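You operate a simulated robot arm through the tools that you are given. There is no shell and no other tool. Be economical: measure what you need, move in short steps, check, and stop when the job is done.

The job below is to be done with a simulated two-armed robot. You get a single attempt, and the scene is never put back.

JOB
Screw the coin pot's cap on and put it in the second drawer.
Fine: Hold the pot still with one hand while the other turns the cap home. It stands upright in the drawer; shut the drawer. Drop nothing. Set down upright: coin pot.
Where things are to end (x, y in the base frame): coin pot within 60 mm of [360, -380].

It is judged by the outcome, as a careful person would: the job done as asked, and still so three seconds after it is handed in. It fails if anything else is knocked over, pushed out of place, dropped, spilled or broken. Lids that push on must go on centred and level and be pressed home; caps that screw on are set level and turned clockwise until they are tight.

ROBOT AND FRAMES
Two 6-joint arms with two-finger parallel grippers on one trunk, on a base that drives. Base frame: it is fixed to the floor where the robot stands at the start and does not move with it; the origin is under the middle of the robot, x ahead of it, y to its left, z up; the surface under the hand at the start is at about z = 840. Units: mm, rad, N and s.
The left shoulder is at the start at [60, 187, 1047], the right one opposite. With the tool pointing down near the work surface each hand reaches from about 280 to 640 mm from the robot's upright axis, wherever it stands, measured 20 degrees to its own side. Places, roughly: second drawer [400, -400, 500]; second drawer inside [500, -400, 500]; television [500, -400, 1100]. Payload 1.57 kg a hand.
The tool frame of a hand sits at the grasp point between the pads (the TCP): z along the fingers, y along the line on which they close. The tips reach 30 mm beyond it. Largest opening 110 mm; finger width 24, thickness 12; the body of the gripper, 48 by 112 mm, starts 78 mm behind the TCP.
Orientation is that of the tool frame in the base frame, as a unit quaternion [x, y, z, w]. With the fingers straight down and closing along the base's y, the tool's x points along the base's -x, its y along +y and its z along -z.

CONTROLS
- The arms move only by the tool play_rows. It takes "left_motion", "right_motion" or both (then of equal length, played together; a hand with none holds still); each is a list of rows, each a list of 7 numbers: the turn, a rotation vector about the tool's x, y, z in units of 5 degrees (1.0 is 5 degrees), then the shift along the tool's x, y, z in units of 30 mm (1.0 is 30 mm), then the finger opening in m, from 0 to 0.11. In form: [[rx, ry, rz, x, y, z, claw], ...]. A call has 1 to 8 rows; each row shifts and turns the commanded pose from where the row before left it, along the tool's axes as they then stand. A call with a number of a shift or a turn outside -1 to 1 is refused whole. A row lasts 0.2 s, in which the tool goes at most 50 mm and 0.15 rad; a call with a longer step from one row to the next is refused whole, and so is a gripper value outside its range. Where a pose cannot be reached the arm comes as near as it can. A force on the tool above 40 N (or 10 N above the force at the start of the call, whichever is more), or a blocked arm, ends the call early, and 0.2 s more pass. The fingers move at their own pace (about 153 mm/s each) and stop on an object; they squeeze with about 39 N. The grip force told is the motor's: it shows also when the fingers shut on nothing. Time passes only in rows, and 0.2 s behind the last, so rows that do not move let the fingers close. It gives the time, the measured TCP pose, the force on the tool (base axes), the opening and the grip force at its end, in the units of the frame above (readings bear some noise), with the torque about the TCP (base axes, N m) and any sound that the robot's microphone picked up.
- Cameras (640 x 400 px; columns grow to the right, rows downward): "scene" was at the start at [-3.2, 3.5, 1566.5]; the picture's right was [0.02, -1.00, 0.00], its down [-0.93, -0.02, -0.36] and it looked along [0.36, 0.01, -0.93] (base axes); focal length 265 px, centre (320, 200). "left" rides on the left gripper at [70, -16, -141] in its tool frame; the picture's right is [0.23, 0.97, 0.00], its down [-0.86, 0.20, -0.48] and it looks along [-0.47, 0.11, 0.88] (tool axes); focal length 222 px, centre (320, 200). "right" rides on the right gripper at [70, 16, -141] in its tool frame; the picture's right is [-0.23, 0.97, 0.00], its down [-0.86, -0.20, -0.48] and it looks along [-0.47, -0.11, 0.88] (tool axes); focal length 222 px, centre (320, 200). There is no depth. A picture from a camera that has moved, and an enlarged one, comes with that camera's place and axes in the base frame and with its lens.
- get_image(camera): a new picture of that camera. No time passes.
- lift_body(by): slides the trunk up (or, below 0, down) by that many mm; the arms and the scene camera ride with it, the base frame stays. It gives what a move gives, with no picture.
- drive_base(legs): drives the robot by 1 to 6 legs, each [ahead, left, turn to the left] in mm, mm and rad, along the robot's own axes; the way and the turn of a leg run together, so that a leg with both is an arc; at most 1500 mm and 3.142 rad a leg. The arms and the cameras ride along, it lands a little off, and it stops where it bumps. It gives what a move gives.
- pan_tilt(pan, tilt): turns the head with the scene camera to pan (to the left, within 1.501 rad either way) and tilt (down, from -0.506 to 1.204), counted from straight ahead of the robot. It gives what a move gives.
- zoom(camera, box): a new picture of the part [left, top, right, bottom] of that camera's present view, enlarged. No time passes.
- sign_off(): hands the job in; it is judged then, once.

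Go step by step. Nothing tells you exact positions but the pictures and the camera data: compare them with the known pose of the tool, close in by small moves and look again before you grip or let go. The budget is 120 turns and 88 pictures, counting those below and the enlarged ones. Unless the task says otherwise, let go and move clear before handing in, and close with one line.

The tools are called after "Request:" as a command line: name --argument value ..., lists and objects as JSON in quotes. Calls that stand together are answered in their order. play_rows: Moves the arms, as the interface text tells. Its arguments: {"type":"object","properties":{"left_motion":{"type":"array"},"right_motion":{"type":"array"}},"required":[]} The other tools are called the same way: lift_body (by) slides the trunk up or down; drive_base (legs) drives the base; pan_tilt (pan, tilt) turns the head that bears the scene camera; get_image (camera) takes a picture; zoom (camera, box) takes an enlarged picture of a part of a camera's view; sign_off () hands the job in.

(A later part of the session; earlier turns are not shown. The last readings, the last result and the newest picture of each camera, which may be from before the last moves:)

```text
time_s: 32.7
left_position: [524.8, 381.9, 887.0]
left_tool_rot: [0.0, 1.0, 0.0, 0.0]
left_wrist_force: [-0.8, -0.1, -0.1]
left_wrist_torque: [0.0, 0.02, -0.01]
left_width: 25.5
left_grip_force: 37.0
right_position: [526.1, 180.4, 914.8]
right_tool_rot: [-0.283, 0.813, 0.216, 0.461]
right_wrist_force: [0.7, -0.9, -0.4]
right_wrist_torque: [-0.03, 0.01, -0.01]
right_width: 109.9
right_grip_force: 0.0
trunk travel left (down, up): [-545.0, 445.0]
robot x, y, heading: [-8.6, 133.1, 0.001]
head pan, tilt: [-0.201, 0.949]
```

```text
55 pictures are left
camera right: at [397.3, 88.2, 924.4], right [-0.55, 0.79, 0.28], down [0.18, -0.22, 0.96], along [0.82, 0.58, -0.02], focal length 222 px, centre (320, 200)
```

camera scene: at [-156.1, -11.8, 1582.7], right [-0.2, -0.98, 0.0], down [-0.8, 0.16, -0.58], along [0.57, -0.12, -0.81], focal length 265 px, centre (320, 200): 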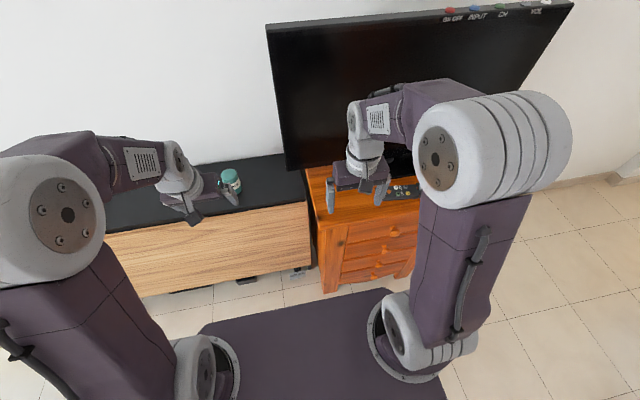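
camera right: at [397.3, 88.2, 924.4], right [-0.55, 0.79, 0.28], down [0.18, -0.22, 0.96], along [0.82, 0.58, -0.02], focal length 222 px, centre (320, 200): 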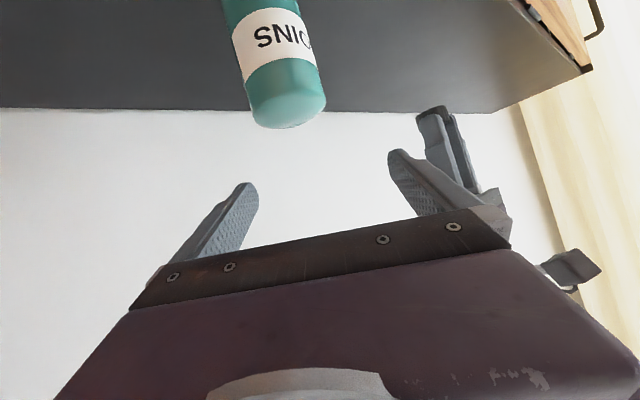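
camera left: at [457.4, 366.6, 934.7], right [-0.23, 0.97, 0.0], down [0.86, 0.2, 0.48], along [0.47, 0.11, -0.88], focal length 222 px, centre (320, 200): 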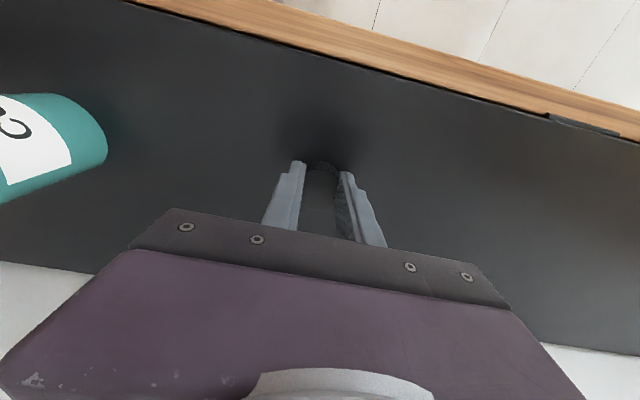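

Now in reach: the heading is about 44° with a slight 6° roll to correct. I'll level the closing axis, centre it, and descend halfway around the pot.

Request:
play_rows --right_motion '[[0, 0, -0.6, 0, -0.1, 0, 0.11], [0, 0, -0.58, -0.1, -0.1, 0.2, 0.11], [0, 0, 0, 0.6, 0, 0.33, 0.11], [0, 0, 0, 0.6, 0, 0.33, 0.11]]'

Request:
get_image --camera "right"

```text
time_s: 33.7
left_position: [524.8, 382.8, 886.5]
left_tool_rot: [0.0, 1.0, 0.0, 0.0]
left_wrist_force: [0.1, -0.7, -0.4]
left_wrist_torque: [0.03, -0.05, 0.01]
left_width: 25.4
left_grip_force: 36.8
right_position: [537.2, 181.3, 872.9]
right_tool_rot: [-0.325, 0.797, 0.191, 0.472]
right_wrist_force: [-0.4, 0.8, -0.2]
right_wrist_torque: [-0.01, -0.02, 0.01]
right_width: 109.8
right_grip_force: 0.1
trunk travel left (down, up): [-545.0, 445.0]
robot x, y, heading: [-1.6, 130.3, 0.001]
head pan, tilt: [-0.201, 0.949]
```

```text
54 pictures are left
camera right: at [412.3, 83.3, 879.9], right [-0.6, 0.77, 0.2], down [0.13, -0.15, 0.98], along [0.79, 0.62, -0.01], focal length 222 px, centre (320, 200)
```

right: 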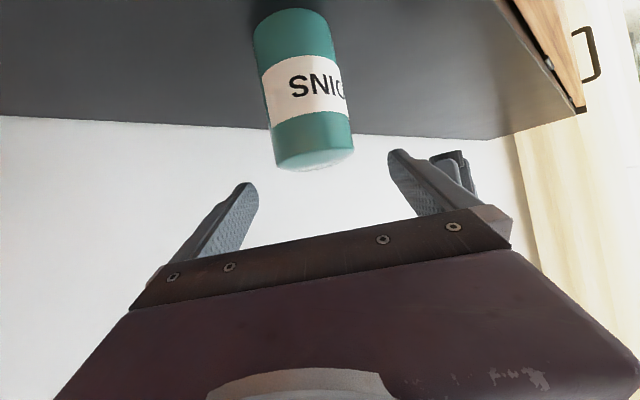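

Laterally centred to within a couple of mm. I'll continue down to about z≈805.

Request:
play_rows --right_motion '[[0, 0, 0, 0.66, 0, 0.36, 0.11], [0, 0, 0, 0.66, 0, 0.36, 0.11], [0, 0, 0, 0.66, 0, 0.36, 0.11]]'

Request:
get_image --camera "right"

```text
time_s: 34.5
left_position: [526.5, 381.1, 886.4]
left_tool_rot: [0.001, 1.0, 0.0, 0.0]
left_wrist_force: [0.1, 0.4, 0.1]
left_wrist_torque: [0.0, 0.0, 0.03]
left_width: 31.3
left_grip_force: 38.9
right_position: [538.3, 181.8, 803.7]
right_tool_rot: [-0.324, 0.798, 0.191, 0.471]
right_wrist_force: [-0.7, -0.4, -0.3]
right_wrist_torque: [0.03, 0.0, -0.02]
right_width: 110.4
right_grip_force: 0.1
trunk travel left (down, up): [-545.0, 445.0]
robot x, y, heading: [-6.9, 132.3, -0.005]
head pan, tilt: [-0.201, 0.949]
```

```text
53 pictures are left
camera right: at [413.1, 83.7, 811.8], right [-0.6, 0.77, 0.2], down [0.13, -0.15, 0.98], along [0.79, 0.62, -0.01], focal length 222 px, centre (320, 200)
```

right: 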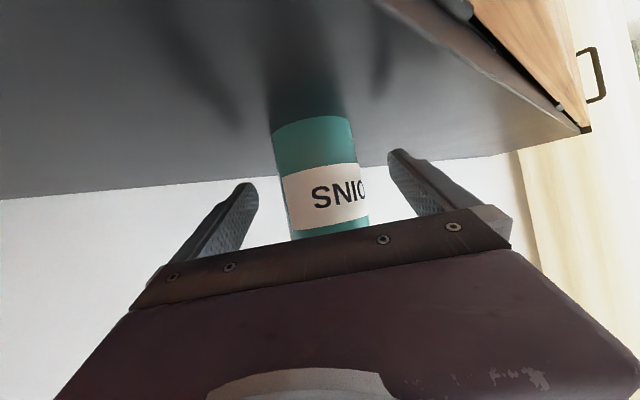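

The pot is between the right fingers, but the left grip width jumped from 25.5 to 31.3 mm. I'll check the cap straight away.

Request:
zoom --camera "left" --box '[240, 120, 410, 226]'

```text
3.76 times, centred on (325, 173) of left
camera zoom: at [455.1, 366.2, 1028.5], right [-0.23, 0.97, 0.0], down [0.86, 0.2, 0.48], along [0.47, 0.11, -0.88], focal length 836 px, centre (301, 302)
```

zoom: 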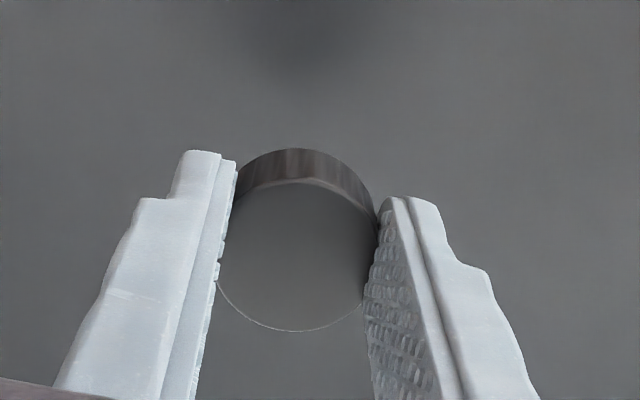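

The cap is still held level, only settled deeper between the pads. Now I'll close the right hand on the pot.

Request:
play_rows --right_motion '[[0, 0, 0, 0, 0, 0, 0.08], [0, 0, 0, 0, 0, 0, 0.065], [0, 0, 0, 0, 0, 0, 0.055], [0, 0, 0, 0, 0, 0, 0.045], [0, 0, 0, 0, 0, 0, 0.04]]'

Request:
get_image --camera "right"

Request:
get_image --camera "left"

```text
time_s: 35.7
left_position: [525.8, 383.1, 888.1]
left_tool_rot: [-0.001, 1.0, 0.0, 0.0]
left_wrist_force: [0.2, 0.3, -0.2]
left_wrist_torque: [0.02, -0.03, 0.01]
left_width: 31.2
left_grip_force: 38.4
right_position: [536.0, 181.2, 804.0]
right_tool_rot: [-0.324, 0.797, 0.192, 0.472]
right_wrist_force: [0.1, -0.4, -0.7]
right_wrist_torque: [0.0, 0.07, 0.06]
right_width: 56.6
right_grip_force: 39.1
trunk travel left (down, up): [-545.0, 445.0]
robot x, y, heading: [-3.5, 133.6, 0.002]
head pan, tilt: [-0.201, 0.949]
```

```text
51 pictures are left
camera right: at [412.9, 83.7, 812.2], right [-0.6, 0.77, 0.2], down [0.13, -0.15, 0.98], along [0.79, 0.62, -0.01], focal length 222 px, centre (320, 200)
```

right: 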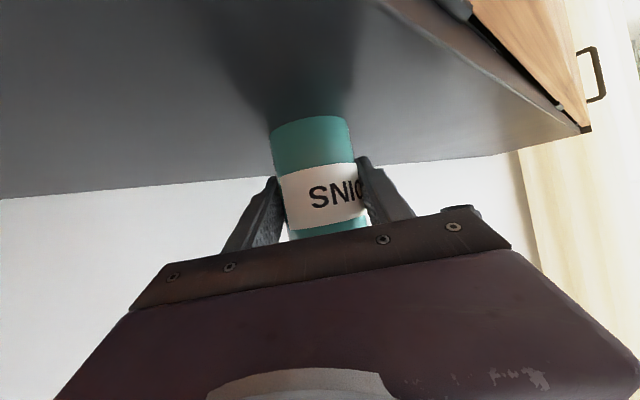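

```text
50 pictures are left
camera left: at [454.8, 366.1, 1028.7], right [-0.23, 0.97, 0.0], down [0.86, 0.2, 0.48], along [0.47, 0.11, -0.88], focal length 222 px, centre (320, 200)
```

left: 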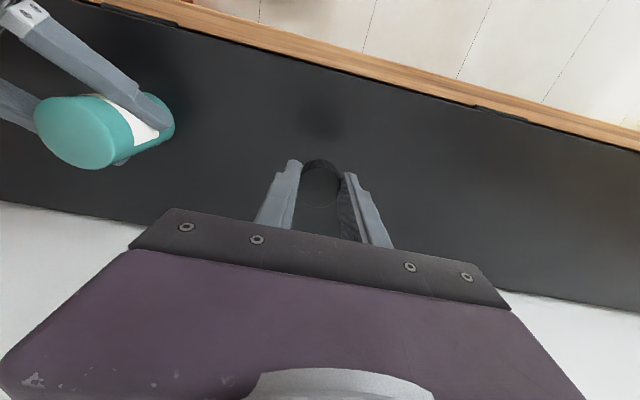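

The pot is held at 56.6 mm width and the cap is centred in the left hand. I'll lift the left hand and carry the cap over the pot at about (538, 183).

Request:
play_rows --left_motion '[[0, 0, 0, 0, 0, -1, 0.02], [0, 0, 0, 0, 0, -1, 0.02], [0, 0, 0, -0.07, -1, 0, 0.02], [0, 0, 0, -0.07, -1, 0, 0.02], [0, 0, 0, -0.07, -1, 0, 0.02], [0, 0, 0, -0.07, -1, 0, 0.02], [0, 0, 0, -0.07, -1, 0, 0.02], [0, 0, 0, -0.07, -1, 0, 0.02]]'

Request:
get_image --camera "left"

```text
time_s: 37.5
left_position: [537.6, 202.0, 945.4]
left_tool_rot: [0.001, 1.0, 0.001, 0.0]
left_wrist_force: [0.3, 0.1, 0.1]
left_wrist_torque: [0.03, -0.03, 0.03]
left_width: 31.8
left_grip_force: 38.9
right_position: [538.6, 180.1, 804.7]
right_tool_rot: [-0.324, 0.797, 0.191, 0.472]
right_wrist_force: [0.1, -0.6, 0.8]
right_wrist_torque: [0.04, 0.0, 0.01]
right_width: 56.6
right_grip_force: 38.8
trunk travel left (down, up): [-545.0, 445.0]
robot x, y, heading: [-9.7, 131.4, 0.0]
head pan, tilt: [-0.201, 0.949]
```

```text
49 pictures are left
camera left: at [468.0, 184.4, 1086.2], right [-0.23, 0.97, 0.0], down [0.86, 0.2, 0.48], along [0.47, 0.11, -0.88], focal length 222 px, centre (320, 200)
```

left: 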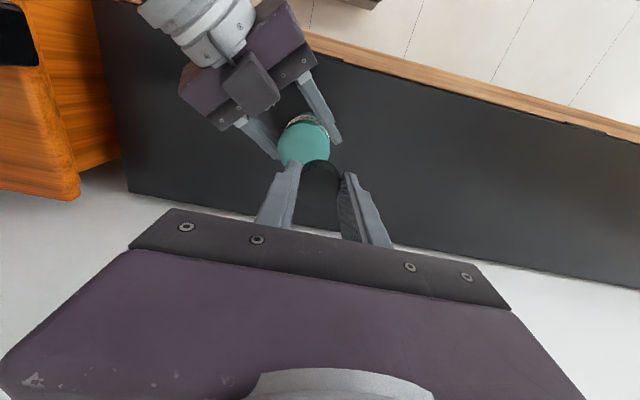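

Request:
zoom --camera "left" --box '[240, 100, 400, 200]'

```text
4.00 times, centred on (320, 150) of left
camera zoom: at [468.0, 184.4, 1086.2], right [-0.23, 0.97, 0.0], down [0.86, 0.2, 0.48], along [0.47, 0.11, -0.88], focal length 888 px, centre (320, 400)
```

zoom: 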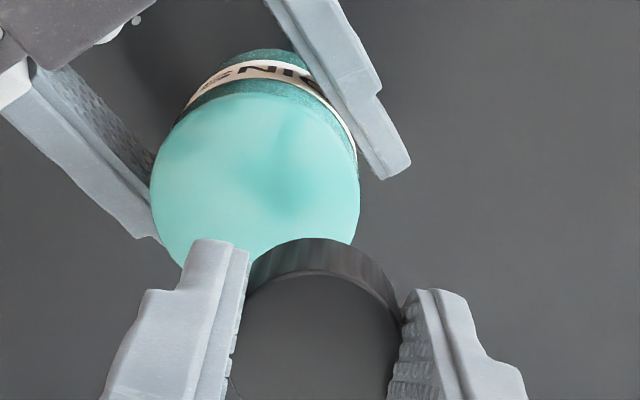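

The pot's top centre is at (537, 182). I'll align the cap over it and wind the left wrist counter-clockwise first, to leave room for turning.

Request:
play_rows --left_motion '[[0, 0, 0, 0.04, -0.65, 0, 0.02], [0, 0, -1, 0, 0, 0, 0.02], [0, 0, -1, 0, 0, 0, 0.02], [0, 0, -1, 0, 0, 0, 0.02], [0, 0, -1, 0, 0, 0, 0.02], [0, 0, -1, 0, 0, 0, 0.02], [0, 0, -1, 0, 0, 0, 0.02], [0, 0, -1, 0, 0, 0, 0.02]]'

Request:
play_rows --left_motion '[[0, 0, -1, 0, 0, 0, 0.02], [0, 0, -1, 0, 0, 0, 0.02], [0, 0, -1, 0, 0, 0, 0.02], [0, 0, -1, 0, 0, 0, 0.02], [0, 0, -1, 0, 0, 0, 0.02], [0, 0, -1, 0, 0, 0, 0.02], [0, 0, -1, 0, 0, 0, 0.02]]'

Request:
get_image --camera "left"

```text
time_s: 39.3
left_position: [535.8, 183.3, 947.6]
left_tool_rot: [-0.301, 0.954, 0.001, -0.001]
left_wrist_force: [-0.5, 0.1, -0.9]
left_wrist_torque: [0.0, 0.0, -0.01]
left_width: 31.7
left_grip_force: 39.0
right_position: [537.7, 180.8, 805.0]
right_tool_rot: [-0.324, 0.797, 0.192, 0.473]
right_wrist_force: [0.3, 0.9, 0.3]
right_wrist_torque: [0.03, 0.05, -0.01]
right_width: 56.6
right_grip_force: 39.1
trunk travel left (down, up): [-545.0, 445.0]
robot x, y, heading: [-7.2, 131.7, 0.001]
head pan, tilt: [-0.201, 0.949]
```

```text
time_s: 40.9
left_position: [536.7, 182.3, 948.4]
left_tool_rot: [-0.574, 0.819, 0.001, 0.0]
left_wrist_force: [-0.6, 1.0, 0.4]
left_wrist_torque: [0.02, 0.01, -0.01]
left_width: 31.5
left_grip_force: 39.0
right_position: [538.7, 181.2, 804.8]
right_tool_rot: [-0.324, 0.797, 0.192, 0.472]
right_wrist_force: [0.5, -0.1, 0.3]
right_wrist_torque: [0.03, 0.03, -0.02]
right_width: 56.7
right_grip_force: 39.2
trunk travel left (down, up): [-545.0, 445.0]
robot x, y, heading: [-3.2, 131.8, -0.003]
head pan, tilt: [-0.201, 0.949]
```

```text
47 pictures are left
camera left: at [527.2, 111.1, 1088.4], right [-0.99, 0.12, 0.0], down [0.1, 0.87, 0.48], along [0.06, 0.47, -0.88], focal length 222 px, centre (320, 200)
```

left: 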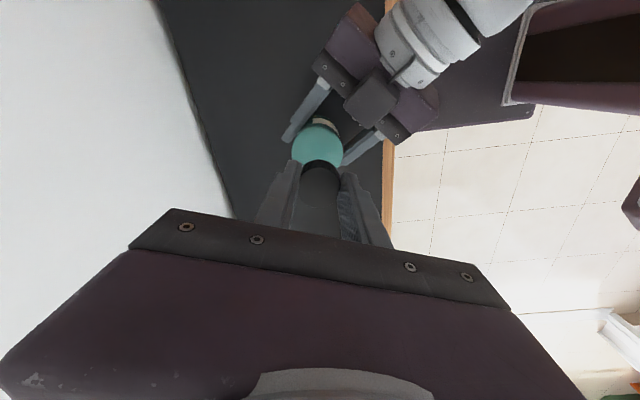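

Request:
zoom --camera "left" --box '[240, 100, 400, 200]'

```text
4.00 times, centred on (320, 150) of left
camera zoom: at [527.2, 111.1, 1088.4], right [-0.99, 0.12, 0.0], down [0.1, 0.87, 0.48], along [0.06, 0.47, -0.88], focal length 888 px, centre (320, 400)
```

zoom: 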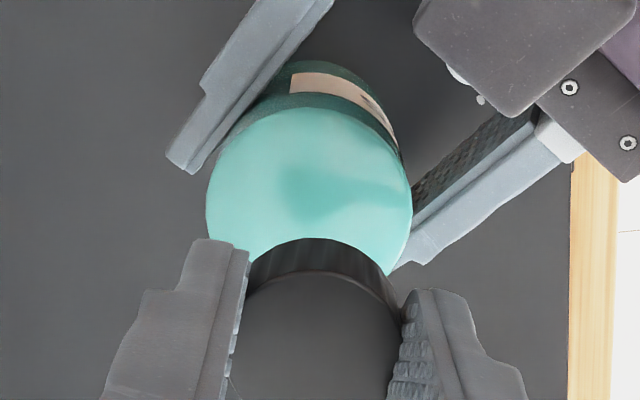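

The cap is within a couple of mm of the pot's axis. I'll lower to about 10 mm above the top and check again.

Request:
play_rows --left_motion '[[0, 0, 0, 0.03, -0.06, 0.8, 0.02], [0, 0, 0, 0, 0, 0.7, 0.02], [0, 0, 0, 0, 0, 0.55, 0.02]]'

Request:
zoom --camera "left" --box '[240, 110, 400, 210]'

```text
time_s: 41.7
left_position: [539.0, 180.8, 889.1]
left_tool_rot: [-0.574, 0.819, -0.002, 0.002]
left_wrist_force: [-5.9, 1.9, 24.2]
left_wrist_torque: [0.21, 0.23, 0.01]
left_width: 31.4
left_grip_force: 39.3
right_position: [537.0, 181.6, 804.5]
right_tool_rot: [-0.323, 0.798, 0.191, 0.472]
right_wrist_force: [8.6, 1.3, -8.9]
right_wrist_torque: [0.47, 0.18, 0.0]
right_width: 56.9
right_grip_force: 38.7
trunk travel left (down, up): [-545.0, 445.0]
robot x, y, heading: [-5.1, 134.5, -0.001]
head pan, tilt: [-0.201, 0.949]
```

```text
4.00 times, centred on (320, 160) of left
camera zoom: at [528.2, 109.9, 1030.1], right [-0.99, 0.12, -0.01], down [0.1, 0.87, 0.48], along [0.06, 0.47, -0.88], focal length 888 px, centre (320, 360)
```

zoom: 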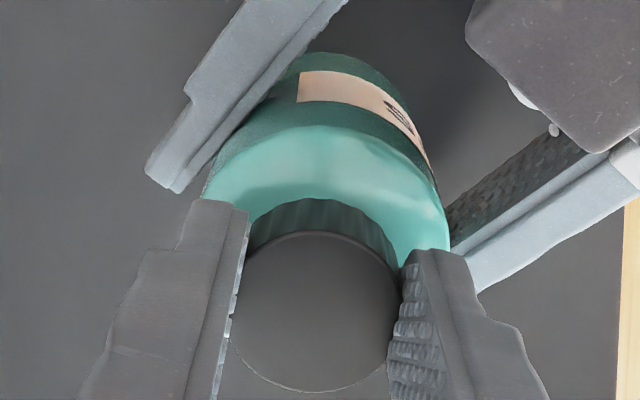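

There's contact already: 24 N upward with the tool at z=889, higher than I expected. I'll look from the head camera to see what's touching what.

Request:
pan_tilt --pan 0.1 --tilt 0.75

Request:
get_image --camera "scene"

```text
time_s: 42.5
left_position: [537.5, 180.7, 889.5]
left_tool_rot: [-0.573, 0.82, -0.002, 0.003]
left_wrist_force: [1.2, 1.5, 33.6]
left_wrist_torque: [0.2, -0.08, -0.03]
left_width: 31.5
left_grip_force: 38.9
right_position: [536.7, 180.4, 805.6]
right_tool_rot: [-0.324, 0.797, 0.192, 0.473]
right_wrist_force: [3.1, -2.6, -7.1]
right_wrist_torque: [-0.02, 0.35, 0.07]
right_width: 56.7
right_grip_force: 39.4
trunk travel left (down, up): [-545.0, 445.0]
robot x, y, heading: [-2.7, 133.3, 0.001]
head pan, tilt: [0.099, 0.75]
```

```text
44 pictures are left
camera scene: at [15.6, 142.1, 1468.4], right [0.1, -1.0, 0.0], down [-0.68, -0.07, -0.73], along [0.73, 0.07, -0.68], focal length 265 px, centre (320, 200)
```

scene: 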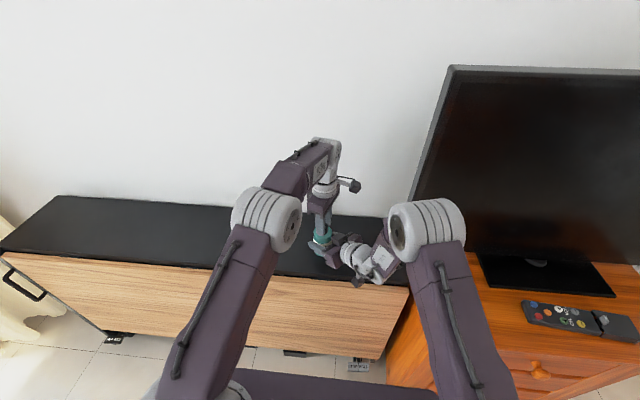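

Request:
zoom --camera "scene" --box '[296, 205, 360, 270]'

Request:
play_rows --left_motion '[[0, 0, 0, 0, 0, -0.08, 0.02]]'

```text
6.15 times, centred on (328, 238) of scene
camera zoom: at [15.6, 142.1, 1468.4], right [0.1, -1.0, 0.0], down [-0.68, -0.07, -0.73], along [0.73, 0.07, -0.68], focal length 1633 px, centre (271, -31)
```

zoom: 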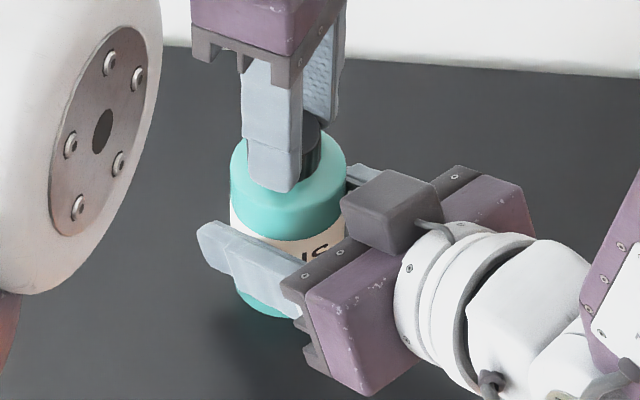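

```text
time_s: 42.9
left_position: [535.8, 179.4, 888.7]
left_tool_rot: [-0.573, 0.819, 0.0, 0.0]
left_wrist_force: [6.3, 2.4, 13.4]
left_wrist_torque: [0.18, -0.33, -0.06]
left_width: 31.7
left_grip_force: 39.0
right_position: [534.8, 181.4, 806.3]
right_tool_rot: [-0.324, 0.796, 0.191, 0.473]
right_wrist_force: [-7.6, -8.1, 1.7]
right_wrist_torque: [-0.17, 0.31, 0.17]
right_width: 57.1
right_grip_force: 38.9
trunk travel left (down, up): [-545.0, 445.0]
robot x, y, heading: [-5.4, 133.5, -0.002]
head pan, tilt: [0.099, 0.75]
```

The cap is seated at the pot's top, with the fingertips about level with the rim. I'll keep a light downward press and turn clockwise (positive about the tool axis), watching torque and height.

Request:
play_rows --left_motion '[[0, 0, 1, 0, 0, 0.03, 0.02], [0, 0, 1, 0, 0, 0.03, 0.02], [0, 0, 1, 0, 0, 0, 0.02], [0, 0, 1, 0, 0, 0, 0.02], [0, 0, 1, 0, 0, 0, 0.02], [0, 0, 1, 0, 0, 0, 0.02], [0, 0, 1, 0, 0, 0, 0.02], [0, 0, 1, 0, 0, 0, 0.02]]'

Request:
zoom --camera "left" --box '[240, 110, 400, 210]'

```text
time_s: 44.7
left_position: [535.6, 181.5, 887.8]
left_tool_rot: [-0.258, 0.966, 0.001, 0.0]
left_wrist_force: [-15.3, 1.8, 27.8]
left_wrist_torque: [0.01, 0.45, 0.04]
left_width: 31.5
left_grip_force: 39.4
right_position: [537.4, 180.7, 806.6]
right_tool_rot: [-0.324, 0.797, 0.19, 0.474]
right_wrist_force: [11.0, -2.5, -6.6]
right_wrist_torque: [0.56, 0.55, 0.08]
right_width: 56.6
right_grip_force: 39.0
trunk travel left (down, up): [-545.0, 445.0]
robot x, y, heading: [-3.2, 129.8, 0.005]
head pan, tilt: [0.099, 0.75]
```

```text
4.00 times, centred on (320, 160) of left
camera zoom: at [482.1, 132.4, 1028.6], right [-0.68, 0.73, 0.0], down [0.64, 0.6, 0.48], along [0.35, 0.33, -0.88], focal length 888 px, centre (320, 360)
```

zoom: 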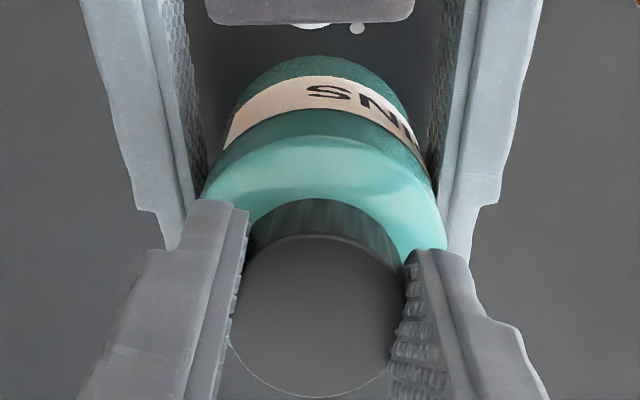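

There's almost no turning torque, so the tips may be resting on the pot instead of the cap being pressed. I'll ease the fingers open to let the cap rest on the top, then regrip it slightly higher.

Request:
play_rows --left_motion '[[0, 0, 0, 0, 0, -0.05, 0.036], [0, 0, 0, 0, 0, 0, 0.042], [0, 0, 0, 0, 0, 0, 0.055], [0, 0, 0, 0, 0, 0, 0.06]]'

Request:
zoom --camera "left" --box '[240, 110, 400, 210]'

```text
time_s: 45.7
left_position: [538.2, 181.1, 887.8]
left_tool_rot: [-0.259, 0.966, -0.001, 0.001]
left_wrist_force: [-0.4, 0.7, -1.1]
left_wrist_torque: [0.02, -0.01, 0.01]
left_width: 60.1
left_grip_force: 0.0
right_position: [537.5, 182.9, 806.1]
right_tool_rot: [-0.324, 0.796, 0.191, 0.475]
right_wrist_force: [3.6, 3.7, 11.8]
right_wrist_torque: [0.51, -0.41, -0.01]
right_width: 56.7
right_grip_force: 38.4
trunk travel left (down, up): [-545.0, 445.0]
robot x, y, heading: [-1.8, 136.5, -0.001]
head pan, tilt: [0.099, 0.75]
```

```text
4.00 times, centred on (320, 160) of left
camera zoom: at [483.6, 132.2, 1029.2], right [-0.68, 0.73, 0.0], down [0.64, 0.6, 0.48], along [0.35, 0.33, -0.88], focal length 888 px, centre (320, 360)
```

zoom: 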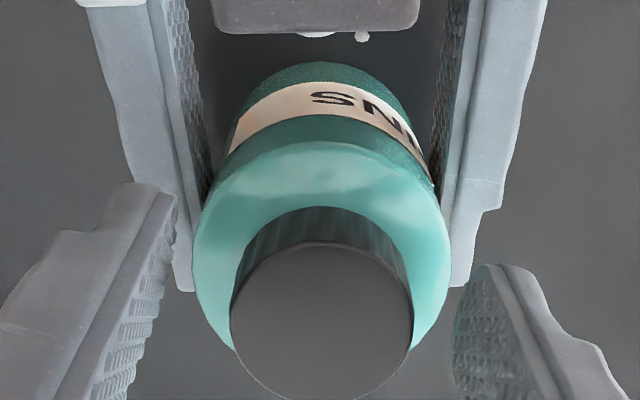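

The cap now rests on the pot and stayed level when released. I'll check its centring from the head camera.

Request:
zoom --camera "scene" --box '[302, 210, 350, 250]'

```text
10.00 times, centred on (326, 230) of scene
camera zoom: at [17.3, 143.4, 1468.4], right [0.1, -0.99, 0.0], down [-0.68, -0.07, -0.73], along [0.73, 0.07, -0.68], focal length 2654 px, centre (260, -100)
```

zoom: 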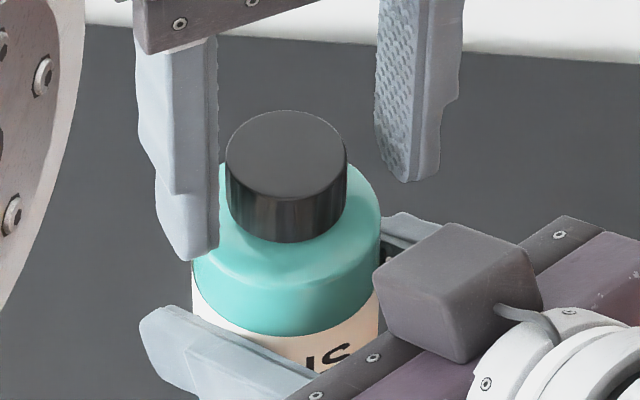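

The cap sits level and centred on the pot. I'll raise the left hand 10 mm, wind back counter-clockwise with the fingers open, and regrip only the cap.

Request:
play_rows --left_motion '[[0, 0, -1, 0, 0, -0.33, 0.06], [0, 0, -1, 0, 0, 0, 0.06], [0, 0, -1, 0, 0, 0, 0.06], [0, 0, -1, 0, 0, 0, 0.06], [0, 0, -1, 0, 0, 0, 0.06], [0, 0, -1, 0, 0, 0, 0.06], [0, 0, -1, 0, 0, 0, 0.06], [0, 0, -1, 0, 0, 0, 0.06]]'

Request:
play_rows --left_motion '[[0, 0, -1, 0, 0, 0, 0.06], [0, 0, -1, 0, 0, 0, 0.06], [0, 0, -1, 0, 0, 0, 0.06], [0, 0, -1, 0, 0, 0, 0.06], [0, 0, 0, 0, 0, 0, 0.045], [0, 0, 0, 0, 0, 0, 0.036], [0, 0, 0, 0, 0, 0, 0.03], [0, 0, 0, 0, 0, 0, 0.025]]'

Request:
zoom --camera "scene" --box '[302, 210, 350, 250]'

```text
time_s: 47.5
left_position: [537.3, 181.7, 900.0]
left_tool_rot: [-0.574, 0.819, 0.0, 0.001]
left_wrist_force: [0.8, -0.1, -0.2]
left_wrist_torque: [-0.01, 0.0, 0.01]
left_width: 60.0
left_grip_force: 0.0
right_position: [536.2, 181.9, 806.9]
right_tool_rot: [-0.324, 0.796, 0.191, 0.474]
right_wrist_force: [2.5, 3.7, 16.3]
right_wrist_torque: [0.58, -0.29, -0.01]
right_width: 56.6
right_grip_force: 38.9
trunk travel left (down, up): [-545.0, 445.0]
robot x, y, heading: [-5.4, 134.7, 0.003]
head pan, tilt: [0.099, 0.75]
```

```text
time_s: 49.3
left_position: [536.6, 181.1, 898.0]
left_tool_rot: [0.707, -0.707, 0.001, -0.001]
left_wrist_force: [12.7, -0.7, 0.6]
left_wrist_torque: [-0.04, -0.33, -0.06]
left_width: 36.1
left_grip_force: 6.4
right_position: [536.4, 180.6, 806.6]
right_tool_rot: [-0.324, 0.797, 0.191, 0.472]
right_wrist_force: [-10.9, 1.1, 17.9]
right_wrist_torque: [0.3, -0.51, 0.06]
right_width: 56.6
right_grip_force: 39.0
trunk travel left (down, up): [-545.0, 445.0]
robot x, y, heading: [-3.4, 133.4, 0.002]
head pan, tilt: [0.099, 0.75]
```

```text
10.00 times, centred on (326, 230) of scene
camera zoom: at [16.2, 142.6, 1468.3], right [0.1, -1.0, 0.0], down [-0.68, -0.07, -0.73], along [0.73, 0.07, -0.68], focal length 2654 px, centre (260, -100)
```

zoom: 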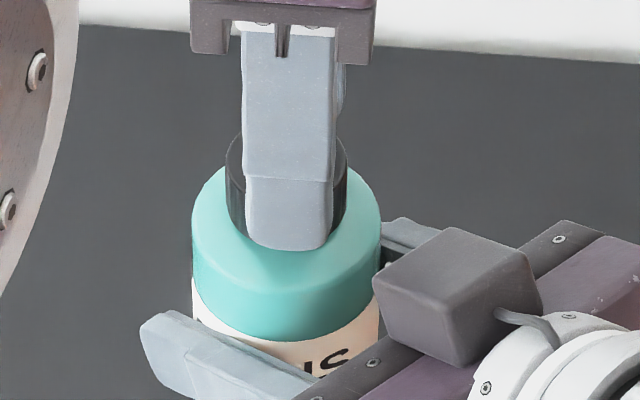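

Gripped at the cap's true 36 mm diameter, with the wrist at -90°. Now I'll turn clockwise with a light press, in two strokes of 40°.

Request:
play_rows --left_motion '[[0, 0, 0, 0, 0, 0.06, 0.02], [0, 0, 1, 0, 0, 0, 0.02], [0, 0, 1, 0, 0, 0, 0.02], [0, 0, 1, 0, 0, 0, 0.02], [0, 0, 1, 0, 0, 0, 0.02], [0, 0, 1, 0, 0, 0, 0.02], [0, 0, 1, 0, 0, 0, 0.02], [0, 0, 1, 0, 0, 0, 0.02]]'

Request:
play_rows --left_motion '[[0, 0, 1, 0, 0, 0, 0.02], [0, 0, 1, 0, 0, 0, 0.02], [0, 0, 1, 0, 0, 0, 0.02], [0, 0, 1, 0, 0, 0, 0.02], [0, 0, 1, 0, 0, 0, 0.02], [0, 0, 1, 0, 0, 0, 0.02], [0, 0, 1, 0, 0, 0, 0.02], [0, 0, 1, 0, 0, 0, 0.02]]'

Request:
zoom --camera "left" --box '[240, 110, 400, 210]'

```text
time_s: 51.1
left_position: [535.5, 180.6, 897.1]
left_tool_rot: [-0.461, 0.887, 0.0, 0.001]
left_wrist_force: [4.2, 4.5, 19.8]
left_wrist_torque: [0.4, -0.26, 0.0]
left_width: 31.5
left_grip_force: 39.2
right_position: [535.5, 180.0, 805.5]
right_tool_rot: [-0.324, 0.797, 0.191, 0.473]
right_wrist_force: [-5.9, -1.7, 0.0]
right_wrist_torque: [0.17, 0.4, 0.0]
right_width: 56.5
right_grip_force: 39.2
trunk travel left (down, up): [-545.0, 445.0]
robot x, y, heading: [-4.2, 134.3, 0.002]
head pan, tilt: [0.099, 0.75]
```

```text
time_s: 52.9
left_position: [536.3, 181.9, 896.4]
left_tool_rot: [-0.13, 0.992, 0.001, 0.0]
left_wrist_force: [-18.3, 3.6, 19.9]
left_wrist_torque: [0.1, 0.73, 0.07]
left_width: 31.6
left_grip_force: 38.4
right_position: [538.4, 180.8, 805.8]
right_tool_rot: [-0.323, 0.797, 0.191, 0.473]
right_wrist_force: [14.2, -4.7, -11.5]
right_wrist_torque: [0.0, 0.89, -0.07]
right_width: 56.4
right_grip_force: 39.1
trunk travel left (down, up): [-545.0, 445.0]
robot x, y, heading: [-7.6, 134.4, 0.003]
head pan, tilt: [0.099, 0.75]
```

```text
4.00 times, centred on (320, 160) of left
camera zoom: at [473.2, 148.0, 1038.0], right [-0.47, 0.88, 0.0], down [0.78, 0.41, 0.48], along [0.42, 0.23, -0.88], focal length 888 px, centre (320, 360)
```

zoom: 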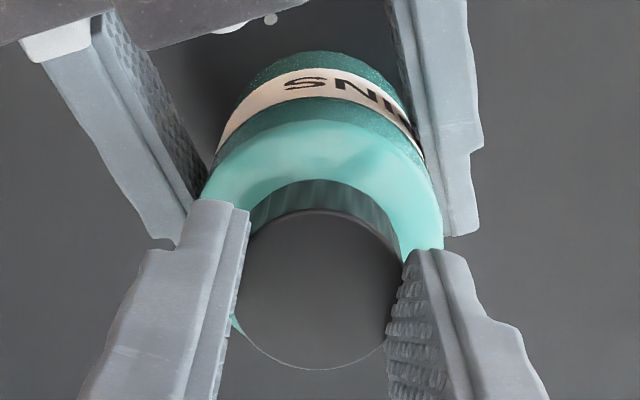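

The cap turns with a light downward press and little torque. I'll continue this stroke and check the cap height from the head camera.

Request:
play_rows --left_motion '[[0, 0, 1, 0, 0, 0, 0.02], [0, 0, 1, 0, 0, 0, 0.02], [0, 0, 1, 0, 0, 0, 0.02], [0, 0, 1, 0, 0, 0, 0.02], [0, 0, 1, 0, 0, 0, 0.02], [0, 0, 1, 0, 0, 0, 0.02], [0, 0, 1, 0, 0, 0, 0.02], [0, 0, 1, 0, 0, 0, 0.02]]'

Request:
play_rows --left_motion '[[0, 0, 1, 0, 0, 0, 0.02], [0, 0, 1, 0, 0, 0, 0.02], [0, 0, 1, 0, 0, 0, 0.02], [0, 0, 1, 0, 0, 0, 0.02], [0, 0, 1, 0, 0, 0, 0.02], [0, 0, 1, 0, 0, 0, 0.02], [0, 0, 1, 0, 0, 0, 0.02]]'

Request:
zoom --camera "scene" --box '[302, 210, 350, 250]'

```text
time_s: 54.7
left_position: [538.6, 182.6, 897.3]
left_tool_rot: [0.218, 0.976, 0.003, 0.0]
left_wrist_force: [-5.4, 26.1, 1.2]
left_wrist_torque: [0.94, 0.32, 0.07]
left_width: 31.4
left_grip_force: 39.1
right_position: [536.7, 182.1, 805.6]
right_tool_rot: [-0.323, 0.797, 0.191, 0.474]
right_wrist_force: [5.1, -27.9, 4.7]
right_wrist_torque: [1.28, -0.01, -0.05]
right_width: 56.5
right_grip_force: 39.6
trunk travel left (down, up): [-545.0, 445.0]
robot x, y, heading: [-2.9, 131.9, -0.003]
head pan, tilt: [0.099, 0.75]
```

```text
time_s: 56.3
left_position: [537.1, 182.5, 896.5]
left_tool_rot: [0.501, 0.866, 0.002, 0.0]
left_wrist_force: [-0.1, 25.6, 2.2]
left_wrist_torque: [1.04, -0.01, 0.08]
left_width: 31.6
left_grip_force: 38.8
right_position: [538.2, 181.9, 805.7]
right_tool_rot: [-0.324, 0.797, 0.192, 0.473]
right_wrist_force: [4.0, -28.4, 9.5]
right_wrist_torque: [0.96, -0.1, 0.04]
right_width: 56.4
right_grip_force: 38.5
trunk travel left (down, up): [-545.0, 445.0]
robot x, y, heading: [-6.1, 135.9, 0.003]
head pan, tilt: [0.099, 0.75]
```

```text
10.00 times, centred on (326, 230) of scene
camera zoom: at [17.6, 142.6, 1468.3], right [0.1, -1.0, 0.0], down [-0.68, -0.07, -0.73], along [0.73, 0.07, -0.68], focal length 2654 px, centre (260, -100)
```

zoom: 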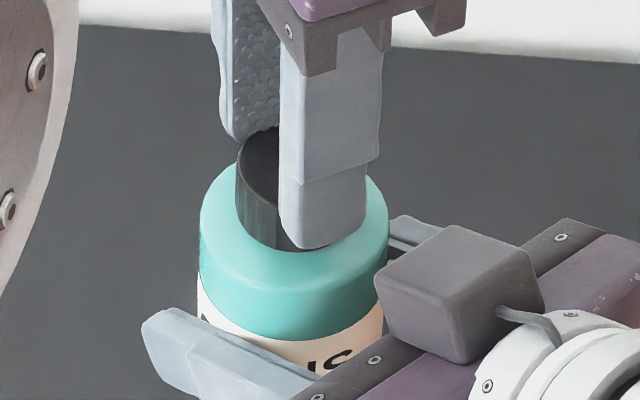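

The cap now transmits side force, so it's engaged on the thread, and the pot is still held. I'll open slightly, rewind and take another stroke.

Request:
play_rows --left_motion '[[0, 0, 0, 0, 0, 0, 0.046], [0, 0, 0, 0, 0, 0, 0.046], [0, 0, -1, 0, 0, 0, 0.048], [0, 0, -1, 0, 0, 0, 0.048], [0, 0, -1, 0, 0, 0, 0.048], [0, 0, -1, 0, 0, 0, 0.048], [0, 0, -1, 0, 0, 0, 0.048], [0, 0, -1, 0, 0, 0, 0.048]]'

Request:
zoom --camera "scene" --box '[302, 210, 350, 250]'

Request:
play_rows --left_motion '[[0, 0, -1, 0, 0, 0, 0.048], [0, 0, -1, 0, 0, 0, 0.048], [0, 0, -1, 0, 0, 0, 0.048], [0, 0, -1, 0, 0, 0, 0.048], [0, 0, -1, 0, 0, 0, 0.048], [0, 0, -1, 0, 0, 0, 0.048], [0, 0, -1, 0, 0, 0, 0.048], [0, 0, -1, 0, 0, 0, 0.048]]'

Request:
play_rows --left_motion '[[0, 0, -1, 0, 0, 0, 0.048], [0, 0, -1, 0, 0, 0, 0.048], [0, 0, -1, 0, 0, 0, 0.048], [0, 0, -1, 0, 0, 0, 0.048], [0, 0, -1, 0, 0, 0, 0.048], [0, 0, -1, 0, 0, 0, 0.048], [0, 0, -1, 0, 0, 0, 0.048], [0, 0, -1, 0, 0, 0, 0.048]]'

Request:
play_rows --left_motion '[[0, 0, -1, 0, 0, 0, 0.048], [0, 0, -1, 0, 0, 0, 0.048], [0, 0, -1, 0, 0, 0, 0.048], [0, 0, -1, 0, 0, 0, 0.048], [0, 0, -1, 0, 0, 0, 0.048], [0, 0, -1, 0, 0, 0, 0.048]]'

Request:
zoom --camera "left" --box '[240, 110, 400, 210]'

```text
time_s: 58.1
left_position: [536.8, 181.2, 896.9]
left_tool_rot: [0.259, 0.966, -0.001, 0.0]
left_wrist_force: [-0.6, 0.1, 1.0]
left_wrist_torque: [0.02, -0.02, 0.0]
left_width: 47.9
left_grip_force: 0.0
right_position: [537.5, 182.6, 804.5]
right_tool_rot: [-0.325, 0.797, 0.192, 0.473]
right_wrist_force: [-1.7, 1.6, 6.6]
right_wrist_torque: [-0.07, 0.24, -0.07]
right_width: 56.4
right_grip_force: 39.3
trunk travel left (down, up): [-545.0, 445.0]
robot x, y, heading: [-6.1, 129.5, -0.002]
head pan, tilt: [0.099, 0.75]
```

```text
10.00 times, centred on (326, 230) of scene
camera zoom: at [17.4, 143.2, 1468.3], right [0.1, -1.0, 0.0], down [-0.68, -0.07, -0.73], along [0.73, 0.07, -0.68], focal length 2654 px, centre (260, -100)
```

zoom: 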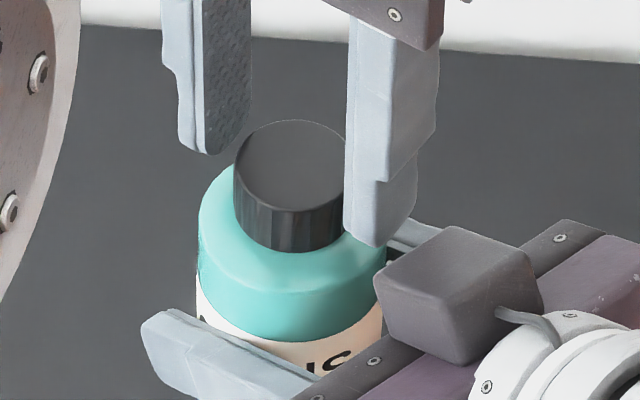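

```text
time_s: 59.9
left_position: [536.6, 181.0, 896.1]
left_tool_rot: [-0.088, 0.996, 0.0, 0.001]
left_wrist_force: [0.2, -0.7, -0.1]
left_wrist_torque: [0.0, 0.01, 0.03]
left_width: 47.9
left_grip_force: 0.0
right_position: [538.2, 181.4, 805.2]
right_tool_rot: [-0.324, 0.797, 0.191, 0.472]
right_wrist_force: [-1.3, 1.3, 6.2]
right_wrist_torque: [-0.12, 0.15, -0.02]
right_width: 56.5
right_grip_force: 39.1
trunk travel left (down, up): [-545.0, 445.0]
robot x, y, heading: [-2.9, 132.2, 0.001]
head pan, tilt: [0.099, 0.75]
```

```text
time_s: 61.7
left_position: [536.7, 182.3, 896.9]
left_tool_rot: [-0.423, 0.906, 0.0, 0.0]
left_wrist_force: [-1.0, -0.5, -0.3]
left_wrist_torque: [-0.01, -0.05, 0.04]
left_width: 48.0
left_grip_force: 0.1
right_position: [537.4, 182.5, 804.4]
right_tool_rot: [-0.324, 0.797, 0.192, 0.473]
right_wrist_force: [-1.6, 0.6, 5.6]
right_wrist_torque: [-0.1, 0.15, -0.03]
right_width: 56.2
right_grip_force: 39.1
trunk travel left (down, up): [-545.0, 445.0]
robot x, y, heading: [-5.1, 131.4, 0.0]
head pan, tilt: [0.099, 0.75]
```

```text
time_s: 63.1
left_position: [538.1, 180.5, 896.3]
left_tool_rot: [-0.643, 0.766, 0.0, 0.0]
left_wrist_force: [0.5, 0.5, 0.6]
left_wrist_torque: [0.02, -0.02, -0.03]
left_width: 47.6
left_grip_force: 0.1
right_position: [537.9, 181.8, 804.4]
right_tool_rot: [-0.324, 0.797, 0.191, 0.472]
right_wrist_force: [-0.4, 0.9, 4.3]
right_wrist_torque: [-0.09, 0.17, -0.04]
right_width: 56.6
right_grip_force: 39.2
trunk travel left (down, up): [-545.0, 445.0]
robot x, y, heading: [-4.1, 126.7, -0.004]
head pan, tilt: [0.099, 0.75]
```

```text
4.00 times, centred on (320, 160) of left
camera zoom: at [541.1, 109.1, 1038.0], right [-1.0, -0.06, 0.0], down [-0.05, 0.88, 0.48], along [-0.03, 0.48, -0.88], focal length 888 px, centre (320, 360)
```

zoom: 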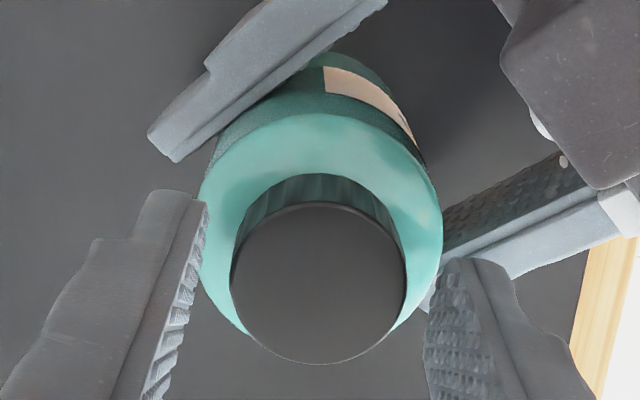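

The cap is centred and slightly lower on the pot than before. Next stroke: close and turn 140° clockwise.

Request:
play_rows --left_motion '[[0, 0, 0, 0, 0, 0, 0.036], [0, 0, 0, 0, 0, 0.03, 0.025], [0, 0, 0, 0, 0, 0, 0.02], [0, 0, 1, 0, 0, 0, 0.02], [0, 0, 1, 0, 0, 0, 0.02], [0, 0, 1, 0, 0, 0, 0.02], [0, 0, 1, 0, 0, 0, 0.02], [0, 0, 1, 0, 0, 0, 0.02]]'

Request:
play_rows --left_motion '[[0, 0, 1, 0, 0, 0.01, 0.02], [0, 0, 1, 0, 0, 0, 0.02], [0, 0, 1, 0, 0, 0.01, 0.02], [0, 0, 1, 0, 0, 0, 0.02], [0, 0, 1, 0, 0, 0.01, 0.02], [0, 0, 1, 0, 0, 0, 0.02], [0, 0, 1, 0, 0, 0, 0.02], [0, 0, 1, 0, 0, 0, 0.02]]'

Request:
play_rows --left_motion '[[0, 0, 1, 0, 0, 0.01, 0.02], [0, 0, 1, 0, 0, 0, 0.02], [0, 0, 1, 0, 0, 0.01, 0.02], [0, 0, 1, 0, 0, 0, 0.02], [0, 0, 1, 0, 0, 0, 0.02], [0, 0, 1, 0, 0, 0, 0.02], [0, 0, 1, 0, 0, 0, 0.02], [0, 0, 1, 0, 0, 0, 0.02]]'

Request:
play_rows --left_motion '[[0, 0, 1, 0, 0, 0, 0.02], [0, 0, 1, 0, 0, 0, 0.02], [0, 0, 1, 0, 0, 0, 0.02], [0, 0, 1, 0, 0, 0, 0.02], [0, 0, 1, 0, 0, 0, 0.02], [0, 0, 1, 0, 0, 0, 0.02], [0, 0, 1, 0, 0, 0, 0.02]]'

```text
time_s: 64.9
left_position: [538.2, 180.6, 895.6]
left_tool_rot: [-0.461, 0.888, 0.0, 0.0]
left_wrist_force: [-5.6, 0.0, 6.9]
left_wrist_torque: [0.04, 0.21, 0.03]
left_width: 31.5
left_grip_force: 39.3
right_position: [537.4, 182.2, 805.1]
right_tool_rot: [-0.324, 0.797, 0.191, 0.472]
right_wrist_force: [5.5, 1.6, 0.1]
right_wrist_torque: [-0.16, 0.44, -0.06]
right_width: 56.4
right_grip_force: 39.5
trunk travel left (down, up): [-545.0, 445.0]
robot x, y, heading: [-5.3, 133.3, 0.003]
head pan, tilt: [0.099, 0.75]
```

```text
time_s: 66.7
left_position: [537.4, 182.5, 894.5]
left_tool_rot: [-0.129, 0.992, 0.0, 0.0]
left_wrist_force: [-12.9, -1.6, 17.4]
left_wrist_torque: [-0.05, 0.57, 0.01]
left_width: 31.5
left_grip_force: 39.0
right_position: [537.9, 180.7, 805.4]
right_tool_rot: [-0.324, 0.797, 0.191, 0.473]
right_wrist_force: [15.5, 2.1, -5.4]
right_wrist_torque: [-0.3, 0.76, 0.0]
right_width: 56.6
right_grip_force: 39.2
trunk travel left (down, up): [-545.0, 445.0]
robot x, y, heading: [-5.5, 135.1, 0.001]
head pan, tilt: [0.099, 0.75]
```

```text
time_s: 68.5
left_position: [537.2, 181.9, 893.9]
left_tool_rot: [0.217, 0.976, 0.001, 0.0]
left_wrist_force: [0.9, 4.4, 0.2]
left_wrist_torque: [0.11, 0.02, 0.66]
left_width: 31.6
left_grip_force: 39.2
right_position: [536.5, 181.2, 806.0]
right_tool_rot: [-0.324, 0.797, 0.192, 0.472]
right_wrist_force: [-0.7, -5.9, 2.7]
right_wrist_torque: [0.1, 0.1, -0.6]
right_width: 56.5
right_grip_force: 38.9
trunk travel left (down, up): [-545.0, 445.0]
robot x, y, heading: [-7.6, 133.3, -0.0]
head pan, tilt: [0.099, 0.75]
```

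```text
time_s: 70.1
left_position: [538.9, 183.1, 895.6]
left_tool_rot: [0.501, 0.865, 0.001, 0.001]
left_wrist_force: [4.1, 4.3, -0.3]
left_wrist_torque: [0.17, -0.09, 0.6]
left_width: 31.4
left_grip_force: 39.3
right_position: [537.3, 181.8, 805.7]
right_tool_rot: [-0.324, 0.797, 0.192, 0.473]
right_wrist_force: [-2.6, -4.7, 5.8]
right_wrist_torque: [0.13, -0.24, -0.59]
right_width: 56.5
right_grip_force: 38.8
trunk travel left (down, up): [-545.0, 445.0]
robot x, y, heading: [-4.9, 132.5, 0.001]
head pan, tilt: [0.099, 0.75]
```

The torque jumped to about 0.6 N·m and stayed there while the fingers slipped round, so the cap is tight. I'll release, raise the left hand and inspect.

Request:
play_rows --left_motion '[[0, 0, 0, 0, 0, 0, 0.05], [0, 0, 0, 0, 0, 0, 0.05], [0, 0, -1, 0, 0, -0.5, 0.05], [0, 0, -1, 0, 0, -1, 0.05], [0, 0, -1, 0, 0, -1, 0.06], [0, 0, -1, 0, 0, -0.5, 0.06], [0, 0, -1, 0, 0, 0, 0.06], [0, 0, -1, 0, 0, 0, 0.06]]'

Request:
zoom --camera "scene" --box '[302, 210, 350, 250]'

Request:
zoom --camera "left" --box '[240, 80, 400, 180]'

```text
time_s: 71.9
left_position: [534.6, 183.3, 983.0]
left_tool_rot: [0.258, 0.966, 0.0, 0.0]
left_wrist_force: [-0.3, 0.2, 0.1]
left_wrist_torque: [-0.02, -0.02, 0.0]
left_width: 60.1
left_grip_force: 0.0
left hand out of reach, approached as far as the arm can: row 7
right_position: [537.3, 181.0, 804.9]
right_tool_rot: [-0.324, 0.797, 0.191, 0.473]
right_wrist_force: [-0.3, 0.8, 4.7]
right_wrist_torque: [-0.1, 0.14, -0.05]
right_width: 56.4
right_grip_force: 38.8
trunk travel left (down, up): [-545.0, 445.0]
robot x, y, heading: [-5.8, 134.0, 0.001]
head pan, tilt: [0.099, 0.75]
```

```text
10.00 times, centred on (326, 230) of scene
camera zoom: at [17.9, 143.1, 1468.3], right [0.1, -1.0, 0.0], down [-0.68, -0.07, -0.73], along [0.73, 0.07, -0.68], focal length 2654 px, centre (260, -100)
```

zoom: 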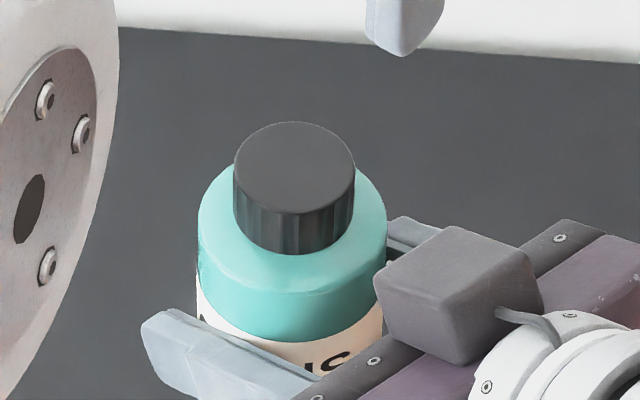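

```text
4.00 times, centred on (320, 130) of left
camera zoom: at [465.0, 203.1, 1124.3], right [0.29, 0.96, 0.0], down [0.84, -0.25, 0.48], along [0.46, -0.14, -0.88], focal length 888 px, centre (320, 480)
```

zoom: 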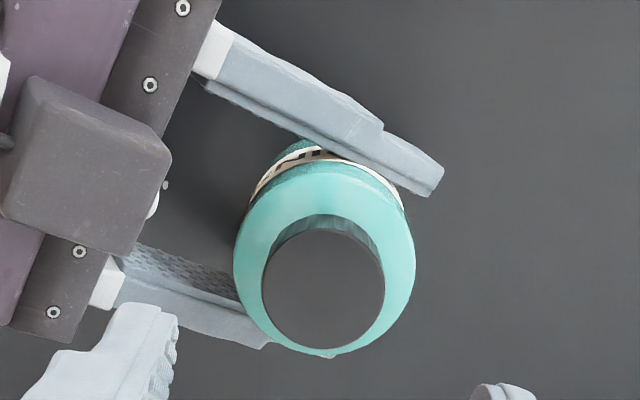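

The cap is on, centred, level and tight. I'll open the right hand and lift it straight up off the pot, with the left hand drawn back at the same time.

Request:
play_rows --right_motion '[[0, 0, 0, 0, 0, 0, 0.08], [0, 0, 0, 0, 0, 0, 0.11], [0, 0, 0, 0, 0, 0, 0.11], [0, 0, 0, -0.88, 0, -0.48, 0.11], [0, 0, 0, -0.88, 0, -0.48, 0.11]]' --left_motion '[[0, 0, -1, 0, 0, 0, 0.06], [0, 0, -1, 0, 0.5, 0, 0.06], [0, 0, -1, 0, 1, 0, 0.06], [0, 0, -1, 0, 1, 0, 0.06], [0, 0, -1, 0, 1, 0, 0.06]]'

Request:
play_rows --right_motion '[[0, 0, 0, -0.88, 0, -0.48, 0.11], [0, 0, 0, -0.88, 0, -0.48, 0.11], [0, 0, 0, -0.5, 0, -0.5, 0.11], [0, 0, 0, 0, -0.5, -0.5, 0.11], [0, 0, 0, 0, -0.5, -0.5, 0.11]]'

Request:
get_image --camera "scene"

```text
time_s: 73.1
left_position: [552.7, 286.4, 979.8]
left_tool_rot: [0.043, 0.999, 0.0, 0.0]
left_wrist_force: [-0.2, -0.2, 0.3]
left_wrist_torque: [-0.01, 0.0, 0.02]
left_width: 60.1
left_grip_force: 0.2
left hand out of reach, approached as far as the arm can: row 2, 4
right_position: [536.3, 182.4, 863.6]
right_tool_rot: [-0.324, 0.797, 0.191, 0.472]
right_wrist_force: [-0.1, -0.7, -0.3]
right_wrist_torque: [-0.02, 0.01, -0.03]
right_width: 109.9
right_grip_force: 0.0
trunk travel left (down, up): [-545.0, 445.0]
robot x, y, heading: [-1.1, 132.4, -0.004]
head pan, tilt: [0.099, 0.75]
```

```text
time_s: 74.3
left_position: [553.4, 286.5, 978.8]
left_tool_rot: [0.044, 0.999, 0.0, 0.0]
left_wrist_force: [-0.5, -0.4, 0.7]
left_wrist_torque: [-0.01, 0.02, 0.05]
left_width: 60.2
left_grip_force: 0.1
right_position: [534.7, 137.0, 960.1]
right_tool_rot: [-0.324, 0.797, 0.192, 0.472]
right_wrist_force: [-0.4, -0.7, -0.7]
right_wrist_torque: [-0.01, -0.02, 0.0]
right_width: 110.3
right_grip_force: 0.0
trunk travel left (down, up): [-545.0, 445.0]
robot x, y, heading: [-1.7, 131.9, -0.001]
head pan, tilt: [0.099, 0.75]
```

```text
32 pictures are left
camera scene: at [18.4, 142.4, 1468.2], right [0.1, -1.0, 0.0], down [-0.68, -0.07, -0.73], along [0.73, 0.07, -0.68], focal length 265 px, centre (320, 200)
```

scene: 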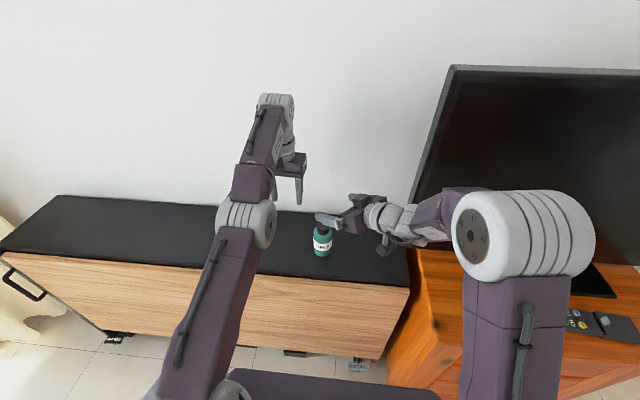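

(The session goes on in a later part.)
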